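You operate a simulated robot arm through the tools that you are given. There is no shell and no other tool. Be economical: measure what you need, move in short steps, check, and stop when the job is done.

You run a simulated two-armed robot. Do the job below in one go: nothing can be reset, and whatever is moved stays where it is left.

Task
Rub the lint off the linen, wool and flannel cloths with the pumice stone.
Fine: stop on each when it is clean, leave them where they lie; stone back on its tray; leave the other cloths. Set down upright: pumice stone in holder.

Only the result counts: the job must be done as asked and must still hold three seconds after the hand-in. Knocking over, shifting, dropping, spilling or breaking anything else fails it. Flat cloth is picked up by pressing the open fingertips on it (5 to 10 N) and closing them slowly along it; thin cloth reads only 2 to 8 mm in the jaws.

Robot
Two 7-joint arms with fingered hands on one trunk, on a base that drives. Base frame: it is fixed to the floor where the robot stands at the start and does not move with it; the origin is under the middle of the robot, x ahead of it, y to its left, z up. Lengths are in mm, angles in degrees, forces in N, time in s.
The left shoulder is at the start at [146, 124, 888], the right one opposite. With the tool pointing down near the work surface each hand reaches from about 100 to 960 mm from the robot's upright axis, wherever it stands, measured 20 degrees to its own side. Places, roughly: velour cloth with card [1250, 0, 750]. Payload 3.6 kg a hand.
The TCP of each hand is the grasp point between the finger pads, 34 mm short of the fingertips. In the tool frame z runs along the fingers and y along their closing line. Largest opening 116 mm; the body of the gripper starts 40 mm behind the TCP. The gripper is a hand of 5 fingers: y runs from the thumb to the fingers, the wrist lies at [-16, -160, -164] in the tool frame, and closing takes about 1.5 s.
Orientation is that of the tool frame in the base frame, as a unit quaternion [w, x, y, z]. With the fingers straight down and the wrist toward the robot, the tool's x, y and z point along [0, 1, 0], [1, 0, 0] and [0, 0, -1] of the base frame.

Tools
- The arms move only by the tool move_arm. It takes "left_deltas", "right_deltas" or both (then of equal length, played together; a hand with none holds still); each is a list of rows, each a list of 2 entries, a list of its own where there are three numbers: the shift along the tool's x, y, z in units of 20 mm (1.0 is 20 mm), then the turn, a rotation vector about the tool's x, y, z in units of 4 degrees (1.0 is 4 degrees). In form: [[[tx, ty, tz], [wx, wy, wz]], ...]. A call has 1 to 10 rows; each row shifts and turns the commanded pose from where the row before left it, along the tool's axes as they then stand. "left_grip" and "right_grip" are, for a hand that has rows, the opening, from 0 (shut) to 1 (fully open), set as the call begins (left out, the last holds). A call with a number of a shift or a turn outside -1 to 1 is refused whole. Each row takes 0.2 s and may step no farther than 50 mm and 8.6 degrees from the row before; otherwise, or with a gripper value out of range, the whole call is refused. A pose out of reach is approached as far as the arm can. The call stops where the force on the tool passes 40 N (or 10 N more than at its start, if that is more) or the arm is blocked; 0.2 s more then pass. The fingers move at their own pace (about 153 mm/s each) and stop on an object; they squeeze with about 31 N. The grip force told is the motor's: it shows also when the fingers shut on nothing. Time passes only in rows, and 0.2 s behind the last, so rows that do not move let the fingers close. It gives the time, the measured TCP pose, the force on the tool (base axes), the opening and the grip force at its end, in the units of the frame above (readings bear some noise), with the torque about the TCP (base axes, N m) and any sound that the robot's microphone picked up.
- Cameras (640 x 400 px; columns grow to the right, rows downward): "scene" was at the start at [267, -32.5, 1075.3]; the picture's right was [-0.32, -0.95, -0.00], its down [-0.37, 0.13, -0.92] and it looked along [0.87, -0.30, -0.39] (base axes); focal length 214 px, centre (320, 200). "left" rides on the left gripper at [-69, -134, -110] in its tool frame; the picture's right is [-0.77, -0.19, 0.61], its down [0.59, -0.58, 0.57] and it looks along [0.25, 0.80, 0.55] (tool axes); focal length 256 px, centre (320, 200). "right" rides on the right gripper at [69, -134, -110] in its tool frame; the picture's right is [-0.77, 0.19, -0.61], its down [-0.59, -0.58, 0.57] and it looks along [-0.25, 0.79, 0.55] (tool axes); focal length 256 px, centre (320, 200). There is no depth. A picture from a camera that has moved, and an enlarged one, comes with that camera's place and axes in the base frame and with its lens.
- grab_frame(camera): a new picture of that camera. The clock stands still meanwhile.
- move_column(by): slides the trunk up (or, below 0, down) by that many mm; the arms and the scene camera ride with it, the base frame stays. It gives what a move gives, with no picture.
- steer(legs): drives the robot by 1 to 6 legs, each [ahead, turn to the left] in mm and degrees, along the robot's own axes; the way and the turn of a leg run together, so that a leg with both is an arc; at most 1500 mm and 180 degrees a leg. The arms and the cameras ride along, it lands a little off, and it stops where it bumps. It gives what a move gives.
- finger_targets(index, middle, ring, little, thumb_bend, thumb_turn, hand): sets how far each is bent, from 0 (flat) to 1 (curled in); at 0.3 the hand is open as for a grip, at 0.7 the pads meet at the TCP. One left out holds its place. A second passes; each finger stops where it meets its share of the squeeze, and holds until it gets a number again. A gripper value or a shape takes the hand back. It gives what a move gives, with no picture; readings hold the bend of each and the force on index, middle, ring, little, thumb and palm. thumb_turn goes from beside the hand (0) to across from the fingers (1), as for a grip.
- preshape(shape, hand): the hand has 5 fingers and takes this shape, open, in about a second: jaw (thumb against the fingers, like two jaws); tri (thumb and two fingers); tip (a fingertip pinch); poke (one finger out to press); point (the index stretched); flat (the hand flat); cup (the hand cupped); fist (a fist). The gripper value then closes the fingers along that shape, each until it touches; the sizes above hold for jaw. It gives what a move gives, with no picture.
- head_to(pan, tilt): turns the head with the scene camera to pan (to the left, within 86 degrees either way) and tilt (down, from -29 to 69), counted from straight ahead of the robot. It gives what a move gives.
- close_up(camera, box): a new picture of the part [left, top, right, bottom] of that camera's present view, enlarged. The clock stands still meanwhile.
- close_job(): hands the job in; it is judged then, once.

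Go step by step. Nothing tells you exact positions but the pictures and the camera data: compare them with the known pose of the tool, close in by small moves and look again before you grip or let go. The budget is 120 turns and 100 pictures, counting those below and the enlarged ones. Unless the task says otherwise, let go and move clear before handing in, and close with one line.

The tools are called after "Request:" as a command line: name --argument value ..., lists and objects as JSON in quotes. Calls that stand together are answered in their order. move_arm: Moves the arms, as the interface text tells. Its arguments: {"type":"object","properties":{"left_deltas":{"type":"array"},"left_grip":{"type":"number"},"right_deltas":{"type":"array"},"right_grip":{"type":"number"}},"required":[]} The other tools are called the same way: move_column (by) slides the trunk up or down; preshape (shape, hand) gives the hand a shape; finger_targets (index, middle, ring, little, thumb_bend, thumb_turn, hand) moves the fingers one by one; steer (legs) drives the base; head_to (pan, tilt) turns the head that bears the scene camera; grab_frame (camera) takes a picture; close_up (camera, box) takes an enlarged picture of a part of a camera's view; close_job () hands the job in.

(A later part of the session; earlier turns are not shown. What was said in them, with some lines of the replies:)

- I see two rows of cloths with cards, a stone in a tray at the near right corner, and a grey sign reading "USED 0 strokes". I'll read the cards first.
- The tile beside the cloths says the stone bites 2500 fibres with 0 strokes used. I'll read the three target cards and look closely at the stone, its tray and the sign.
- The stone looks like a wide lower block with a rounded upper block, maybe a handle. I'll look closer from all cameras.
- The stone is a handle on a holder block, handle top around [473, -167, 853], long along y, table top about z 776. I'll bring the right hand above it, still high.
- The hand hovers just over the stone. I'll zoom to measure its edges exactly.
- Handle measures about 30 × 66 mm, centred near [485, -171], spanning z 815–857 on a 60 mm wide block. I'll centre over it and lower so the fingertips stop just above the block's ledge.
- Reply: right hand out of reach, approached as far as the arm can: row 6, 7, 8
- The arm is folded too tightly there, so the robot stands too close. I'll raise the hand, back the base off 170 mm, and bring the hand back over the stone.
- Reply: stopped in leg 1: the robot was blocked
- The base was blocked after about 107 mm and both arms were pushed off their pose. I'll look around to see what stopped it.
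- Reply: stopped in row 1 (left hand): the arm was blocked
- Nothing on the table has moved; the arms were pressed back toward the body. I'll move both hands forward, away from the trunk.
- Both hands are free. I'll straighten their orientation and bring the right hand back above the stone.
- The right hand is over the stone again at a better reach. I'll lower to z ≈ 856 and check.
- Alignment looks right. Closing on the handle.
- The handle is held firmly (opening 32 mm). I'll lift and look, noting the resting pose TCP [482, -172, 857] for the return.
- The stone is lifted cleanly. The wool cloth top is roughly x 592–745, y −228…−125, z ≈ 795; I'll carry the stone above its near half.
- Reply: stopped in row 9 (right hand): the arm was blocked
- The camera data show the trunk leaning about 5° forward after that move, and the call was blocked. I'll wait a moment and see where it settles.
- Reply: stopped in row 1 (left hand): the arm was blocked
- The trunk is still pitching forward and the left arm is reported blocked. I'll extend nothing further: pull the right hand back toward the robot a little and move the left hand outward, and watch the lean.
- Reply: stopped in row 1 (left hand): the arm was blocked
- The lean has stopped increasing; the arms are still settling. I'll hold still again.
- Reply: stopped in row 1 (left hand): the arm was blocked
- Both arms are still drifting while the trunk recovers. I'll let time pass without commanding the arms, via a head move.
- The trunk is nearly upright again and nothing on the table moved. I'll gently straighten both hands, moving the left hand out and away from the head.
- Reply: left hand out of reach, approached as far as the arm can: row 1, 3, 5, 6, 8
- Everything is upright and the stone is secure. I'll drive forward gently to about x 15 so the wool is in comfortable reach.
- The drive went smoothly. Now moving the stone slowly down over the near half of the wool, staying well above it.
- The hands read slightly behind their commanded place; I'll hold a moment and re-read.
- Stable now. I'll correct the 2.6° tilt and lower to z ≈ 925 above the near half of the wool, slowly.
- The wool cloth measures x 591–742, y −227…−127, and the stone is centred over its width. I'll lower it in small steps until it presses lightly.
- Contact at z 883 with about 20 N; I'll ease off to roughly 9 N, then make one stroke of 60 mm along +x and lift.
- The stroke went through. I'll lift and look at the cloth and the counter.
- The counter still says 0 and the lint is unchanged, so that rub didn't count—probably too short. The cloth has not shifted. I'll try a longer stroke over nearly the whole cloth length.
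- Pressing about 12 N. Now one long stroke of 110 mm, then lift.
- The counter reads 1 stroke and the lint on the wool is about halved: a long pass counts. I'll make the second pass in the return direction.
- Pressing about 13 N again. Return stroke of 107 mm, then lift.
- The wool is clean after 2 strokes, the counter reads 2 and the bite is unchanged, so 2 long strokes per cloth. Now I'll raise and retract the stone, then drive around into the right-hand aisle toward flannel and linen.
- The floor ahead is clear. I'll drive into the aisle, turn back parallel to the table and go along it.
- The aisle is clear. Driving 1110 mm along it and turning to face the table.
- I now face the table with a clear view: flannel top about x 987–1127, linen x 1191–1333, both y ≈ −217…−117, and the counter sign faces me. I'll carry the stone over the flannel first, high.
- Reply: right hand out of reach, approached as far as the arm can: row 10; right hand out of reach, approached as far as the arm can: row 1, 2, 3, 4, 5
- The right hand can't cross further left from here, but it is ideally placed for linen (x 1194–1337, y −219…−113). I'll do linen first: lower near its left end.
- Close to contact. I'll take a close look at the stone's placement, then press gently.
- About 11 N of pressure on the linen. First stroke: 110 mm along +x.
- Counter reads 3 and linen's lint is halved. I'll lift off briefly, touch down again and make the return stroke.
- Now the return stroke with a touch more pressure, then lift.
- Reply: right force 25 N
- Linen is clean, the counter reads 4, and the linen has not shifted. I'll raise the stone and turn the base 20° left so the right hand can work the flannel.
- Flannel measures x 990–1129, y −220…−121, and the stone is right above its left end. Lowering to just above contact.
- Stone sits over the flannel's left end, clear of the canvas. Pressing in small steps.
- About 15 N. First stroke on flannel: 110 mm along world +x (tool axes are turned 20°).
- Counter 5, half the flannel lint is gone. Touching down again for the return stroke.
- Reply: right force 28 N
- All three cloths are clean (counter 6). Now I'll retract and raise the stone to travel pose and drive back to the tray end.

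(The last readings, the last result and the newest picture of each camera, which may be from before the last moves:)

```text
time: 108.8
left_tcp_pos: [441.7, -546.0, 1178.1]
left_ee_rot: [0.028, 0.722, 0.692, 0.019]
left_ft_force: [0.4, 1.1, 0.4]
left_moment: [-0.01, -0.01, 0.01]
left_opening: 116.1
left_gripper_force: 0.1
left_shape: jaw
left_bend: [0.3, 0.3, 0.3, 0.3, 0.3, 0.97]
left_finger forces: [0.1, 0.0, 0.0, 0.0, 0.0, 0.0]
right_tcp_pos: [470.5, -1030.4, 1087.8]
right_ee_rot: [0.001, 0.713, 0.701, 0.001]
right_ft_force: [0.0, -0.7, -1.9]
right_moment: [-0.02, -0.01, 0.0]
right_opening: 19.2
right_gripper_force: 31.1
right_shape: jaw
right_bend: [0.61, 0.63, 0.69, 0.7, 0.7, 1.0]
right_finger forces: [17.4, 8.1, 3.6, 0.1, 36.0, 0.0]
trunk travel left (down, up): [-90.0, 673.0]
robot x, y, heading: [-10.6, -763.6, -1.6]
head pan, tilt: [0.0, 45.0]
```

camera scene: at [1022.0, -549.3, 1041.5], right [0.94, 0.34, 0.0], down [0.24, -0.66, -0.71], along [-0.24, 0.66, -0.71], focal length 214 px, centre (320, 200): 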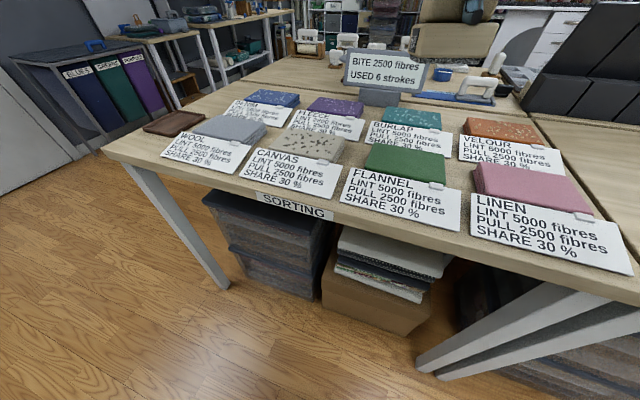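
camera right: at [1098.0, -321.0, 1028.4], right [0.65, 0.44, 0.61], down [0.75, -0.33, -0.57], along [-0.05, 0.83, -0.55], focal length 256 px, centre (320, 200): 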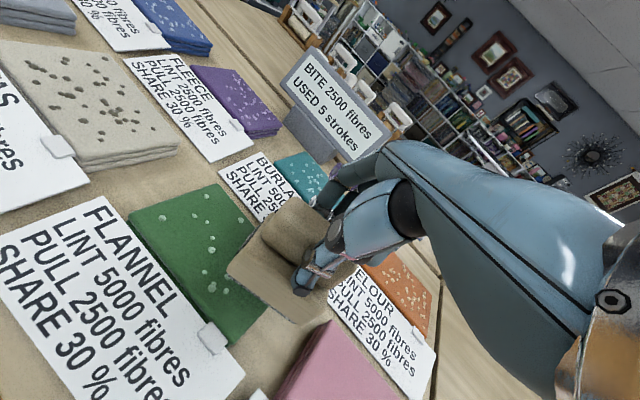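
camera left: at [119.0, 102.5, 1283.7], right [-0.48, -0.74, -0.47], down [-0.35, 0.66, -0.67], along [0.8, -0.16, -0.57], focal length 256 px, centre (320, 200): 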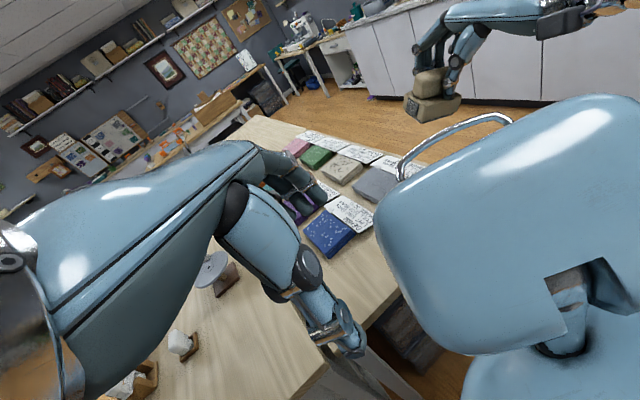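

On track. Turning left and driving back to the table's near end.

Request:
steer --legs '[[0, 91.6], [762, 0]]'

Request:
steer --legs '[[0, -90]]'

Request:
head_to --pan -20 --tilt 40

Request:
grab_frame --camera "scene"

```text
time: 116.7
left_tcp_pos: [-224.6, 428.3, 1181.0]
left_ee_rot: [0.006, 0.016, 0.999, 0.038]
left_ft_force: [0.2, -0.3, 0.9]
left_moment: [0.05, 0.06, 0.01]
left_opening: 116.1
left_gripper_force: 0.2
left_shape: jaw
left_bend: [0.3, 0.3, 0.3, 0.3, 0.3, 0.97]
left_finger forces: [0.0, 0.0, 0.1, 0.1, 0.0, 0.0]
right_tcp_pos: [258.7, 462.7, 1093.4]
right_ee_rot: [-0.001, 0.002, 1.0, 0.006]
right_ft_force: [-1.1, -0.4, -0.6]
right_moment: [0.05, -0.05, 0.02]
right_opening: 18.9
right_gripper_force: 31.0
right_shape: jaw
right_bend: [0.61, 0.64, 0.69, 0.7, 0.7, 1.0]
right_finger forces: [17.0, 7.8, 3.7, 0.0, 33.9, 0.0]
trunk travel left (down, up): [-90.0, 673.0]
robot x, y, heading: [-2.1, -14.4, 88.8]
head pan, tilt: [0.0, 45.0]
```

```text
time: 121.0
left_tcp_pos: [446.8, 206.6, 1181.0]
left_ee_rot: [0.029, 0.721, 0.692, 0.022]
left_ft_force: [-0.9, 0.3, -0.3]
left_moment: [0.02, 0.03, -0.01]
left_opening: 116.3
left_gripper_force: 0.0
left_shape: jaw
left_bend: [0.3, 0.3, 0.3, 0.3, 0.3, 0.97]
left_finger forces: [0.0, 0.0, 0.1, 0.0, 0.0, 0.1]
right_tcp_pos: [476.0, -278.4, 1090.7]
right_ee_rot: [0.002, 0.713, 0.701, 0.003]
right_ft_force: [0.6, -0.1, -1.3]
right_moment: [0.01, -0.04, -0.02]
right_opening: 18.5
right_gripper_force: 31.8
right_shape: jaw
right_bend: [0.61, 0.64, 0.69, 0.7, 0.7, 1.0]
right_finger forces: [16.5, 7.4, 3.7, 0.1, 31.4, 0.0]
trunk travel left (down, up): [-90.0, 673.0]
robot x, y, heading: [-1.0, -12.9, -2.1]
head pan, tilt: [0.0, 45.0]
```

```text
time: 121.8
left_tcp_pos: [446.5, 207.7, 1180.3]
left_ee_rot: [0.03, 0.722, 0.691, 0.021]
left_ft_force: [0.0, 0.9, -0.8]
left_moment: [-0.02, -0.02, 0.01]
left_opening: 115.8
left_gripper_force: 0.0
left_shape: jaw
left_bend: [0.3, 0.3, 0.3, 0.3, 0.3, 0.97]
left_finger forces: [0.0, 0.0, 0.0, 0.0, 0.0, 0.0]
right_tcp_pos: [475.6, -276.4, 1090.7]
right_ee_rot: [0.003, 0.713, 0.701, 0.004]
right_ft_force: [-0.4, 0.0, -2.0]
right_moment: [0.0, 0.0, 0.0]
right_opening: 18.8
right_gripper_force: 31.3
right_shape: jaw
right_bend: [0.61, 0.64, 0.69, 0.7, 0.7, 1.0]
right_finger forces: [16.5, 7.5, 3.6, 0.0, 31.4, 0.0]
trunk travel left (down, up): [-90.0, 673.0]
robot x, y, heading: [-1.6, -14.2, -1.6]
head pan, tilt: [-20.0, 40.0]
```

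```text
32 pictures are left
camera scene: at [258.7, -52.6, 1048.7], right [-0.37, -0.93, 0.0], down [-0.6, 0.24, -0.77], along [0.71, -0.28, -0.64], focal length 214 px, centre (320, 200)
```

scene: 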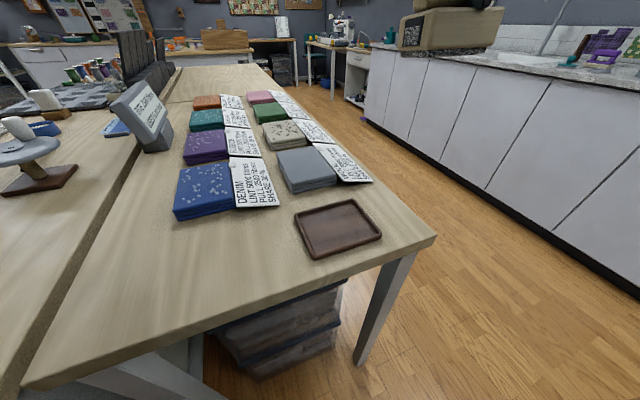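

The tray is empty and in view. I'll back up gently in two short legs to the reach that worked for the pick-up.

Request:
steer --legs '[[-45, 0], [-40, 1.6]]'

Request:
close_up --camera "scene" --box '[240, 140, 420, 260]'

Request:
grab_frame --camera "right"

```text
time: 123.2
left_tcp_pos: [358.3, 220.4, 1179.5]
left_ee_rot: [0.029, 0.711, 0.702, 0.021]
left_ft_force: [0.2, 0.3, -0.2]
left_moment: [0.04, 0.0, -0.03]
left_opening: 116.1
left_gripper_force: 0.1
left_shape: jaw
left_bend: [0.3, 0.3, 0.3, 0.3, 0.3, 0.97]
left_finger forces: [0.0, 0.0, 0.1, 0.0, 0.0, 0.1]
right_tcp_pos: [401.2, -261.8, 1090.9]
right_ee_rot: [0.002, 0.703, 0.711, 0.002]
right_ft_force: [-0.1, 0.4, -1.4]
right_moment: [-0.01, -0.02, 0.01]
right_opening: 18.8
right_gripper_force: 31.1
right_shape: jaw
right_bend: [0.61, 0.64, 0.69, 0.7, 0.7, 1.0]
right_finger forces: [16.5, 7.5, 3.7, 0.0, 31.9, 0.0]
trunk travel left (down, up): [-90.0, 673.0]
robot x, y, heading: [-81.0, -12.9, 0.0]
head pan, tilt: [-20.0, 40.0]
```

```text
3.33 times, centred on (330, 200) of scene
camera zoom: at [177.7, -43.5, 1048.2], right [-0.34, -0.94, 0.0], down [-0.61, 0.22, -0.76], along [0.72, -0.26, -0.64], focal length 715 px, centre (287, 200)
```

zoom: 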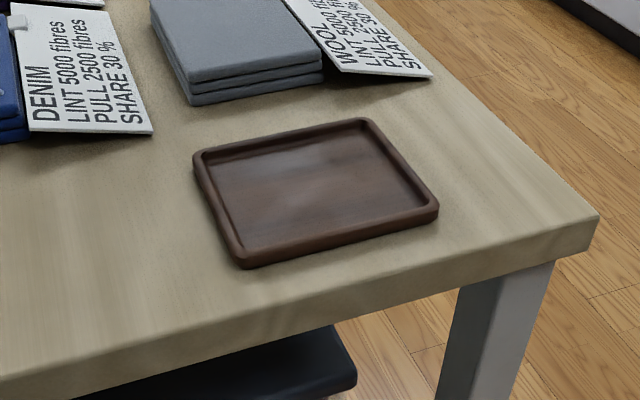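

```text
30 pictures are left
camera right: at [265.0, -194.8, 1201.3], right [0.19, -0.77, 0.61], down [-0.57, -0.59, -0.57], along [0.8, -0.24, -0.55], focal length 256 px, centre (320, 200)
```

right: 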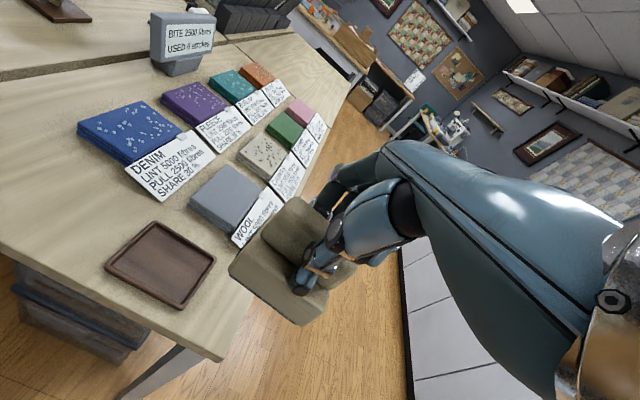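

The tray is centred at about [481, −168] as before. Moving the stone over it.

Request:
move_arm --right_deltas '[[[0.45, 0.4, 0.6], [0, 0, 0]], [[0.45, 0.4, 0.6], [0, 0, 0]], [[0.45, 0.4, 0.6], [0, 0, 0]], [[0.45, 0.4, 0.6], [0, 0, 0]], [[0.45, 0.4, 0.6], [0, 0, 0]], [[0.45, 0.4, 0.6], [0, 0, 0]], [[0.45, 0.4, 0.6], [0, 0, 0]], [[0.45, 0.4, 0.6], [0, 0, 0]], [[0.45, 0.4, 0.6], [0, 0, 0]], [[0.45, 0.4, 0.6], [0, 0, -0.16]]]'

Request:
move_arm --right_deltas '[[[0, 0, 0.7], [0, 0, 0]], [[0, 0, 0.7], [0, 0, 0]], [[0, 0, 0.6], [0, 0, 0]], [[0, 0, 0.6], [0, 0, 0]], [[0, 0, 0], [0, 0, 0]]]'

Request:
close_up --camera "scene" --box '[240, 110, 420, 260]'

Request:
grab_frame --camera "right"

```text
time: 125.4
left_tcp_pos: [357.1, 220.9, 1180.0]
left_ee_rot: [0.029, 0.712, 0.702, 0.021]
left_ft_force: [0.1, 0.0, 0.5]
left_moment: [0.0, -0.01, 0.0]
left_opening: 116.0
left_gripper_force: 0.1
left_shape: jaw
left_bend: [0.3, 0.3, 0.3, 0.3, 0.3, 0.97]
left_finger forces: [0.1, 0.0, 0.0, 0.0, 0.0, 0.1]
right_tcp_pos: [479.3, -171.2, 971.9]
right_ee_rot: [0.003, 0.7, 0.714, 0.004]
right_ft_force: [0.0, 0.6, -2.3]
right_moment: [-0.03, -0.03, 0.02]
right_opening: 18.7
right_gripper_force: 31.6
right_shape: jaw
right_bend: [0.61, 0.64, 0.69, 0.7, 0.7, 1.0]
right_finger forces: [16.5, 7.4, 3.7, 0.1, 33.4, 0.0]
trunk travel left (down, up): [-90.0, 673.0]
robot x, y, heading: [-85.7, -11.5, 0.1]
head pan, tilt: [-20.0, 40.0]
```

```text
time: 126.6
left_tcp_pos: [356.0, 220.6, 1181.2]
left_ee_rot: [0.029, 0.711, 0.702, 0.021]
left_ft_force: [0.8, -0.1, 0.2]
left_moment: [0.0, 0.04, 0.03]
left_opening: 116.3
left_gripper_force: 0.0
left_shape: jaw
left_bend: [0.3, 0.3, 0.3, 0.3, 0.3, 0.97]
left_finger forces: [0.0, 0.0, 0.0, 0.0, 0.0, 0.0]
right_tcp_pos: [480.3, -170.7, 919.5]
right_ee_rot: [0.002, 0.7, 0.714, 0.004]
right_ft_force: [-0.5, 0.1, -2.5]
right_moment: [-0.03, 0.0, -0.03]
right_opening: 18.7
right_gripper_force: 31.5
right_shape: jaw
right_bend: [0.61, 0.64, 0.69, 0.7, 0.7, 1.0]
right_finger forces: [16.6, 7.5, 3.7, 0.0, 33.4, 0.0]
trunk travel left (down, up): [-90.0, 673.0]
robot x, y, heading: [-82.2, -11.0, 0.0]
head pan, tilt: [-20.0, 40.0]
```

```text
2.67 times, centred on (330, 185) of scene
camera zoom: at [175.8, -43.5, 1048.7], right [-0.34, -0.94, 0.0], down [-0.6, 0.22, -0.77], along [0.72, -0.26, -0.64], focal length 572 px, centre (293, 240)
```

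zoom: 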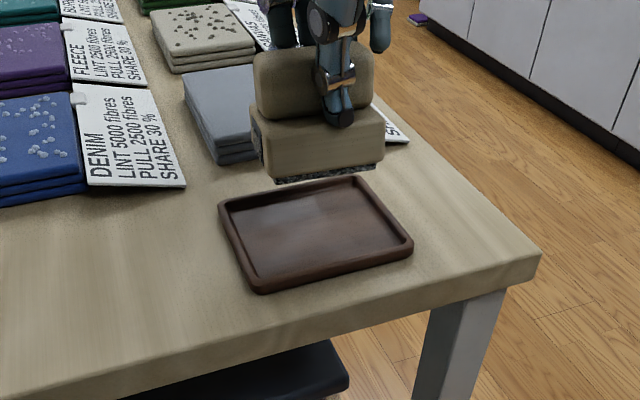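

```text
28 pictures are left
camera right: at [342.8, -104.8, 1030.2], right [0.2, -0.77, 0.61], down [-0.56, -0.6, -0.57], along [0.8, -0.23, -0.55], focal length 256 px, centre (320, 200)
```

right: 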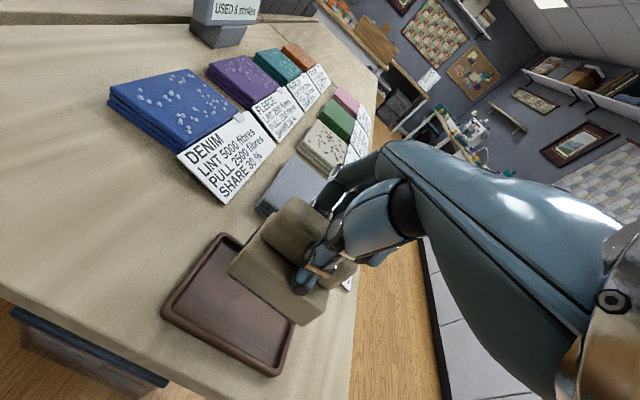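

Before lowering I want to check whether the stone has tilted or slid in the grip.

Request:
close_up --camera "right" --box '[200, 170, 380, 340]'

Request:
close_up --camera "scene" --box '[290, 120, 370, 180]'

Request:
close_up --camera "left" --box '[400, 0, 640, 200]'

```text
2.35 times, centred on (290, 255) of right
camera zoom: at [342.8, -104.8, 1030.2], right [0.2, -0.77, 0.61], down [-0.56, -0.6, -0.57], along [0.8, -0.23, -0.55], focal length 602 px, centre (391, 71)
```

zoom: 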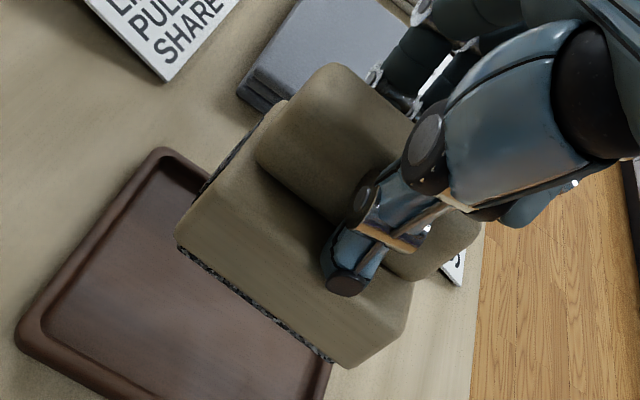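

```text
6.67 times, centred on (330, 150) of scene
camera zoom: at [175.8, -43.5, 1048.7], right [-0.34, -0.94, 0.0], down [-0.6, 0.22, -0.77], along [0.72, -0.26, -0.64], focal length 1430 px, centre (253, 533)
```

zoom: 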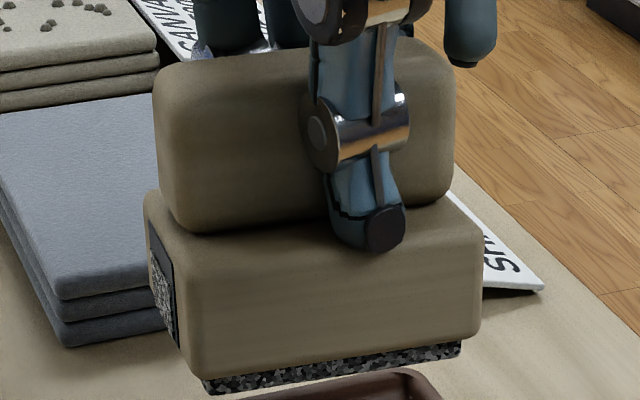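

```text
2.00 times, centred on (520, 100) of left
camera zoom: at [213.2, 154.9, 1282.1], right [-0.15, -0.77, -0.61], down [-0.53, 0.59, -0.61], along [0.84, 0.23, -0.5], focal length 512 px, centre (-80, 400)
```

zoom: 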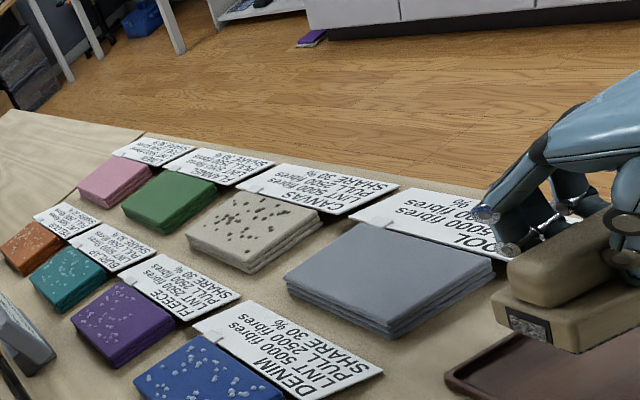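

The stone is level and only the pumice is slightly inset; position is right. Lowering toward the tray.

Request:
move_arm --right_deltas '[[[0.03, 0.08, 0.7], [0, 0, 0.2]], [[0, 0, 0.7], [0, 0, 0.1]], [[0, 0, 0.6], [0, 0, 0]], [[0, 0, 0.45], [0, 0, 0]], [[0, 0, 0.25], [0, 0, 0]]]'

Request:
close_up --camera "scene" --box '[270, 130, 390, 230]'

Request:
close_up --camera "right" --box '[150, 180, 370, 390]'

```text
time: 127.8
left_tcp_pos: [355.6, 221.7, 1180.7]
left_ee_rot: [0.029, 0.712, 0.701, 0.021]
left_ft_force: [-0.9, -0.7, -0.2]
left_moment: [-0.04, -0.04, 0.0]
left_opening: 116.0
left_gripper_force: 0.1
left_shape: jaw
left_bend: [0.3, 0.3, 0.3, 0.3, 0.3, 0.97]
left_finger forces: [0.1, 0.0, 0.1, 0.0, 0.0, 0.1]
right_tcp_pos: [482.3, -170.2, 865.1]
right_ee_rot: [0.003, 0.707, 0.707, 0.002]
right_ft_force: [0.6, 0.1, -3.5]
right_moment: [0.01, 0.01, -0.01]
right_opening: 18.5
right_gripper_force: 31.4
right_shape: jaw
right_bend: [0.61, 0.64, 0.69, 0.7, 0.7, 1.0]
right_finger forces: [16.5, 7.5, 3.7, 0.1, 33.6, 0.0]
trunk travel left (down, up): [-90.0, 673.0]
robot x, y, heading: [-82.5, -10.9, -0.1]
head pan, tilt: [-20.0, 40.0]
```

```text
4.00 times, centred on (330, 180) of scene
camera zoom: at [175.8, -43.4, 1048.7], right [-0.34, -0.94, 0.0], down [-0.6, 0.22, -0.77], along [0.72, -0.26, -0.64], focal length 858 px, centre (280, 280)
```

zoom: 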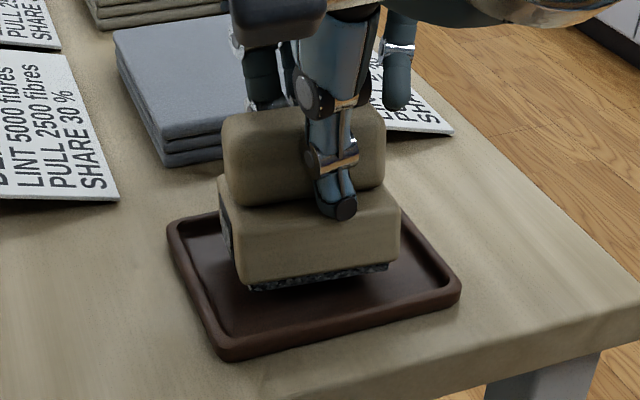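

```text
1.90 times, centred on (260, 285) of right
camera zoom: at [346.9, -101.1, 976.8], right [0.18, -0.77, 0.61], down [-0.57, -0.59, -0.57], along [0.8, -0.25, -0.55], focal length 488 px, centre (434, 38)
```

zoom: 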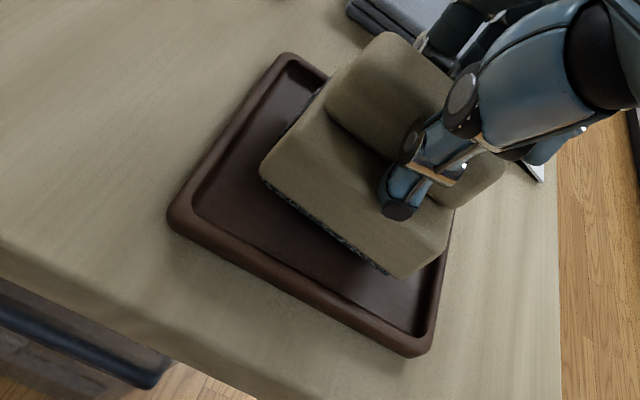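

Nicely inside the tray rim. Small steps down until it touches.

Request:
move_arm --right_deltas '[[[0, 0, 0.2], [0, 0, 0]]]'

Request:
move_arm --right_deltas '[[[0, 0, 0.15], [0, 0, 0]]]'

Request:
move_arm --right_deltas '[[[0, 0, 0.1], [0, 0, 0]]]'

```text
time: 128.2
left_tcp_pos: [356.4, 221.7, 1180.4]
left_ee_rot: [0.03, 0.711, 0.702, 0.021]
left_ft_force: [-0.4, 0.2, -0.7]
left_moment: [0.03, -0.04, 0.03]
left_opening: 116.0
left_gripper_force: 0.2
left_shape: jaw
left_bend: [0.3, 0.3, 0.3, 0.3, 0.3, 0.97]
left_finger forces: [0.1, 0.0, 0.1, 0.0, 0.0, 0.0]
right_tcp_pos: [481.3, -170.3, 861.5]
right_ee_rot: [0.003, 0.707, 0.707, 0.004]
right_ft_force: [-0.2, -0.1, -1.3]
right_moment: [-0.01, -0.01, 0.0]
right_opening: 18.6
right_gripper_force: 30.9
right_shape: jaw
right_bend: [0.61, 0.64, 0.69, 0.7, 0.7, 1.0]
right_finger forces: [16.5, 7.4, 3.7, 0.1, 33.6, 0.1]
trunk travel left (down, up): [-90.0, 673.0]
robot x, y, heading: [-82.6, -13.1, -0.2]
head pan, tilt: [-20.0, 40.0]
```

```text
time: 128.6
left_tcp_pos: [356.5, 221.1, 1180.7]
left_ee_rot: [0.03, 0.712, 0.701, 0.022]
left_ft_force: [0.4, 0.7, 1.0]
left_moment: [0.01, -0.02, 0.03]
left_opening: 115.8
left_gripper_force: 0.1
left_shape: jaw
left_bend: [0.3, 0.3, 0.3, 0.3, 0.3, 0.97]
left_finger forces: [0.1, 0.1, 0.0, 0.0, 0.0, 0.0]
right_tcp_pos: [482.2, -170.8, 859.2]
right_ee_rot: [0.002, 0.707, 0.707, 0.004]
right_ft_force: [0.3, 0.4, 0.2]
right_moment: [0.02, -0.05, 0.01]
right_opening: 18.8
right_gripper_force: 31.6
right_shape: jaw
right_bend: [0.61, 0.64, 0.69, 0.7, 0.7, 1.0]
right_finger forces: [16.7, 7.6, 3.7, 0.1, 34.3, 0.0]
trunk travel left (down, up): [-90.0, 673.0]
robot x, y, heading: [-83.2, -11.9, -0.3]
head pan, tilt: [-20.0, 40.0]
```

```text
time: 129.0
left_tcp_pos: [355.5, 220.5, 1180.7]
left_ee_rot: [0.029, 0.712, 0.702, 0.021]
left_ft_force: [-0.7, 0.7, 0.3]
left_moment: [0.03, 0.0, 0.01]
left_opening: 115.9
left_gripper_force: 0.2
left_shape: jaw
left_bend: [0.3, 0.3, 0.3, 0.3, 0.3, 0.97]
left_finger forces: [0.1, 0.1, 0.1, 0.1, 0.1, 0.0]
right_tcp_pos: [480.0, -170.4, 858.7]
right_ee_rot: [0.003, 0.707, 0.707, 0.004]
right_ft_force: [-1.3, -2.4, 7.1]
right_moment: [0.0, -0.11, -0.02]
right_opening: 18.6
right_gripper_force: 31.1
right_shape: jaw
right_bend: [0.61, 0.64, 0.69, 0.7, 0.7, 1.0]
right_finger forces: [16.9, 7.9, 3.7, 0.1, 38.1, 0.0]
trunk travel left (down, up): [-90.0, 673.0]
robot x, y, heading: [-80.1, -10.6, 0.0]
head pan, tilt: [-20.0, 40.0]
```

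The stone rests on the tray (about 9 N of contact). Opening the hand.

Request:
move_arm --right_deltas '[[[0, 0, -0.06], [0, 0, 0]], [[0, 0, 0], [0, 0, 0]], [[0, 0, 0], [0, 0, 0]], [[0, 0, 0], [0, 0, 0]], [[0, 0, 0], [0, 0, 0]], [[0, 0, 0], [0, 0, 0]], [[0, 0, 0], [0, 0, 0]]]' --right_grip 1

Request:
close_up --camera "right" --box '[150, 180, 370, 390]'

Request:
close_up --camera "scene" --box '[270, 130, 390, 230]'

```text
time: 130.6
left_tcp_pos: [356.2, 221.4, 1179.3]
left_ee_rot: [0.03, 0.712, 0.701, 0.021]
left_ft_force: [0.2, -0.4, 0.1]
left_moment: [0.03, -0.02, -0.02]
left_opening: 116.0
left_gripper_force: 0.1
left_shape: jaw
left_bend: [0.3, 0.3, 0.3, 0.3, 0.3, 0.97]
left_finger forces: [0.0, 0.1, 0.1, 0.1, 0.1, 0.0]
right_tcp_pos: [482.3, -169.1, 857.9]
right_ee_rot: [0.002, 0.707, 0.707, 0.003]
right_ft_force: [-0.2, 0.3, -0.2]
right_moment: [0.01, 0.03, 0.03]
right_opening: 115.9
right_gripper_force: 0.0
right_shape: jaw
right_bend: [0.3, 0.3, 0.3, 0.3, 0.3, 0.97]
right_finger forces: [0.0, 0.1, 0.0, 0.0, 0.0, 0.0]
trunk travel left (down, up): [-90.0, 673.0]
robot x, y, heading: [-83.1, -12.5, -0.1]
head pan, tilt: [-20.0, 40.0]
```

```text
1.90 times, centred on (260, 285) of right
camera zoom: at [345.9, -101.7, 968.6], right [0.18, -0.77, 0.61], down [-0.57, -0.59, -0.57], along [0.8, -0.25, -0.55], focal length 488 px, centre (434, 38)
```

zoom: 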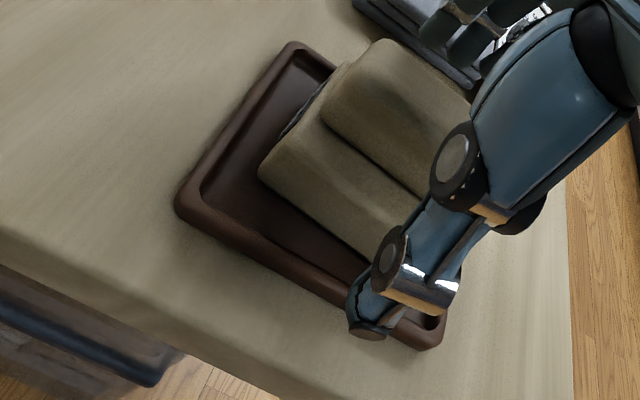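

```text
4.00 times, centred on (330, 180) of scene
camera zoom: at [175.6, -43.4, 1048.7], right [-0.34, -0.94, 0.0], down [-0.6, 0.22, -0.77], along [0.72, -0.26, -0.64], focal length 858 px, centre (280, 280)
```

zoom: 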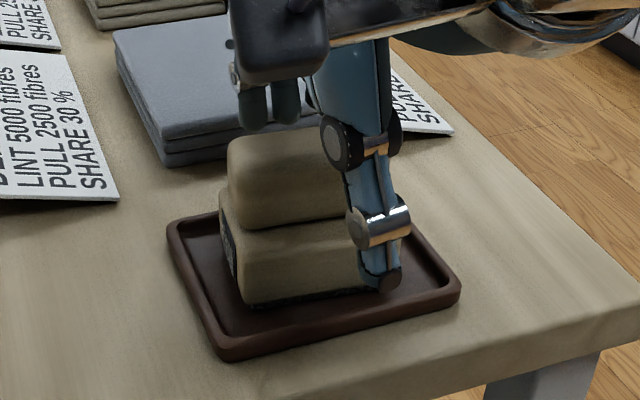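

The stone stands flat in its tray and the fingers are clear. Raising the hand straight up and checking the final scene.

Request:
move_arm --right_deltas '[[[0, 0, -0.6], [0, 0, 0]], [[0, 0, -0.8], [0, 0, 0]], [[0, 0, -0.8], [0, 0, 0]], [[0, 0, -0.8], [0, 0, 0]], [[0, 0, -0.8], [0, 0, 0]], [[0, 0, -0.8], [0, 0, 0]], [[0, 0, -0.8], [0, 0, 0]], [[0, 0, -0.8], [0, 0, 0]], [[-0.5, 0, -0.8], [0, 0, 0]], [[-0.5, 0, -0.8], [0, 0, 0]]]'

Request:
grab_frame --camera "scene"

Request:
close_up --camera "scene" --box '[150, 60, 390, 230]'

```text
time: 132.8
left_tcp_pos: [355.6, 221.0, 1181.1]
left_ee_rot: [0.029, 0.711, 0.702, 0.022]
left_ft_force: [-0.4, 0.2, -0.4]
left_moment: [0.01, -0.03, -0.04]
left_opening: 115.9
left_gripper_force: 0.0
left_shape: jaw
left_bend: [0.3, 0.3, 0.3, 0.3, 0.3, 0.97]
left_finger forces: [0.0, 0.0, 0.0, 0.1, 0.0, 0.1]
right_tcp_pos: [479.7, -188.1, 1013.9]
right_ee_rot: [0.003, 0.707, 0.707, 0.002]
right_ft_force: [-0.8, 0.0, -0.5]
right_moment: [0.0, 0.0, 0.01]
right_opening: 116.0
right_gripper_force: 0.0
right_shape: jaw
right_bend: [0.3, 0.3, 0.3, 0.3, 0.3, 0.97]
right_finger forces: [0.0, 0.0, 0.0, 0.0, 0.0, 0.0]
trunk travel left (down, up): [-90.0, 673.0]
robot x, y, heading: [-83.9, -10.8, -0.3]
head pan, tilt: [-20.0, 40.0]
```

```text
20 pictures are left
camera scene: at [175.6, -43.5, 1048.7], right [-0.34, -0.94, 0.0], down [-0.6, 0.22, -0.77], along [0.72, -0.26, -0.64], focal length 214 px, centre (320, 200)
```

scene: 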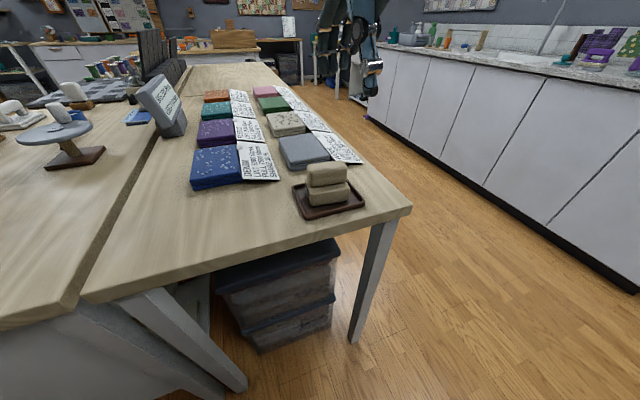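

```text
2.35 times, centred on (270, 145) of scene
camera zoom: at [175.6, -43.5, 1048.7], right [-0.34, -0.94, 0.0], down [-0.6, 0.22, -0.77], along [0.72, -0.26, -0.64], focal length 505 px, centre (438, 329)
```

zoom: 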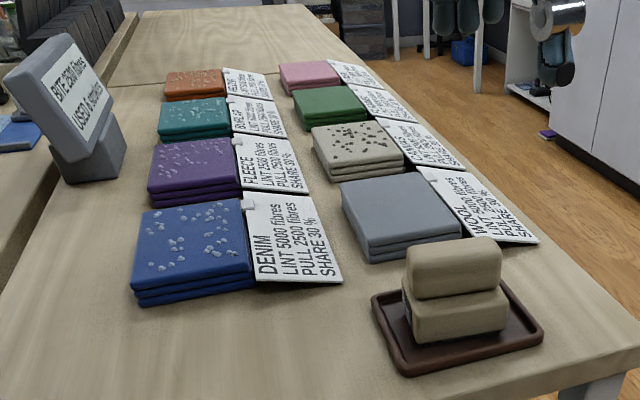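

Linen, wool and flannel are clean and in place, the other cloths are untouched, the stone is upright in its tray and the hands are clear. Handing in.

Request:
close_job

```text
The job is handed in.
```

I rubbed the wool, linen and flannel cloths clean with two full strokes each (the counter reads 6). They lie where they were, the other cloths weren't touched, and the pumice stone is back upright on its tray; the job is handed in.
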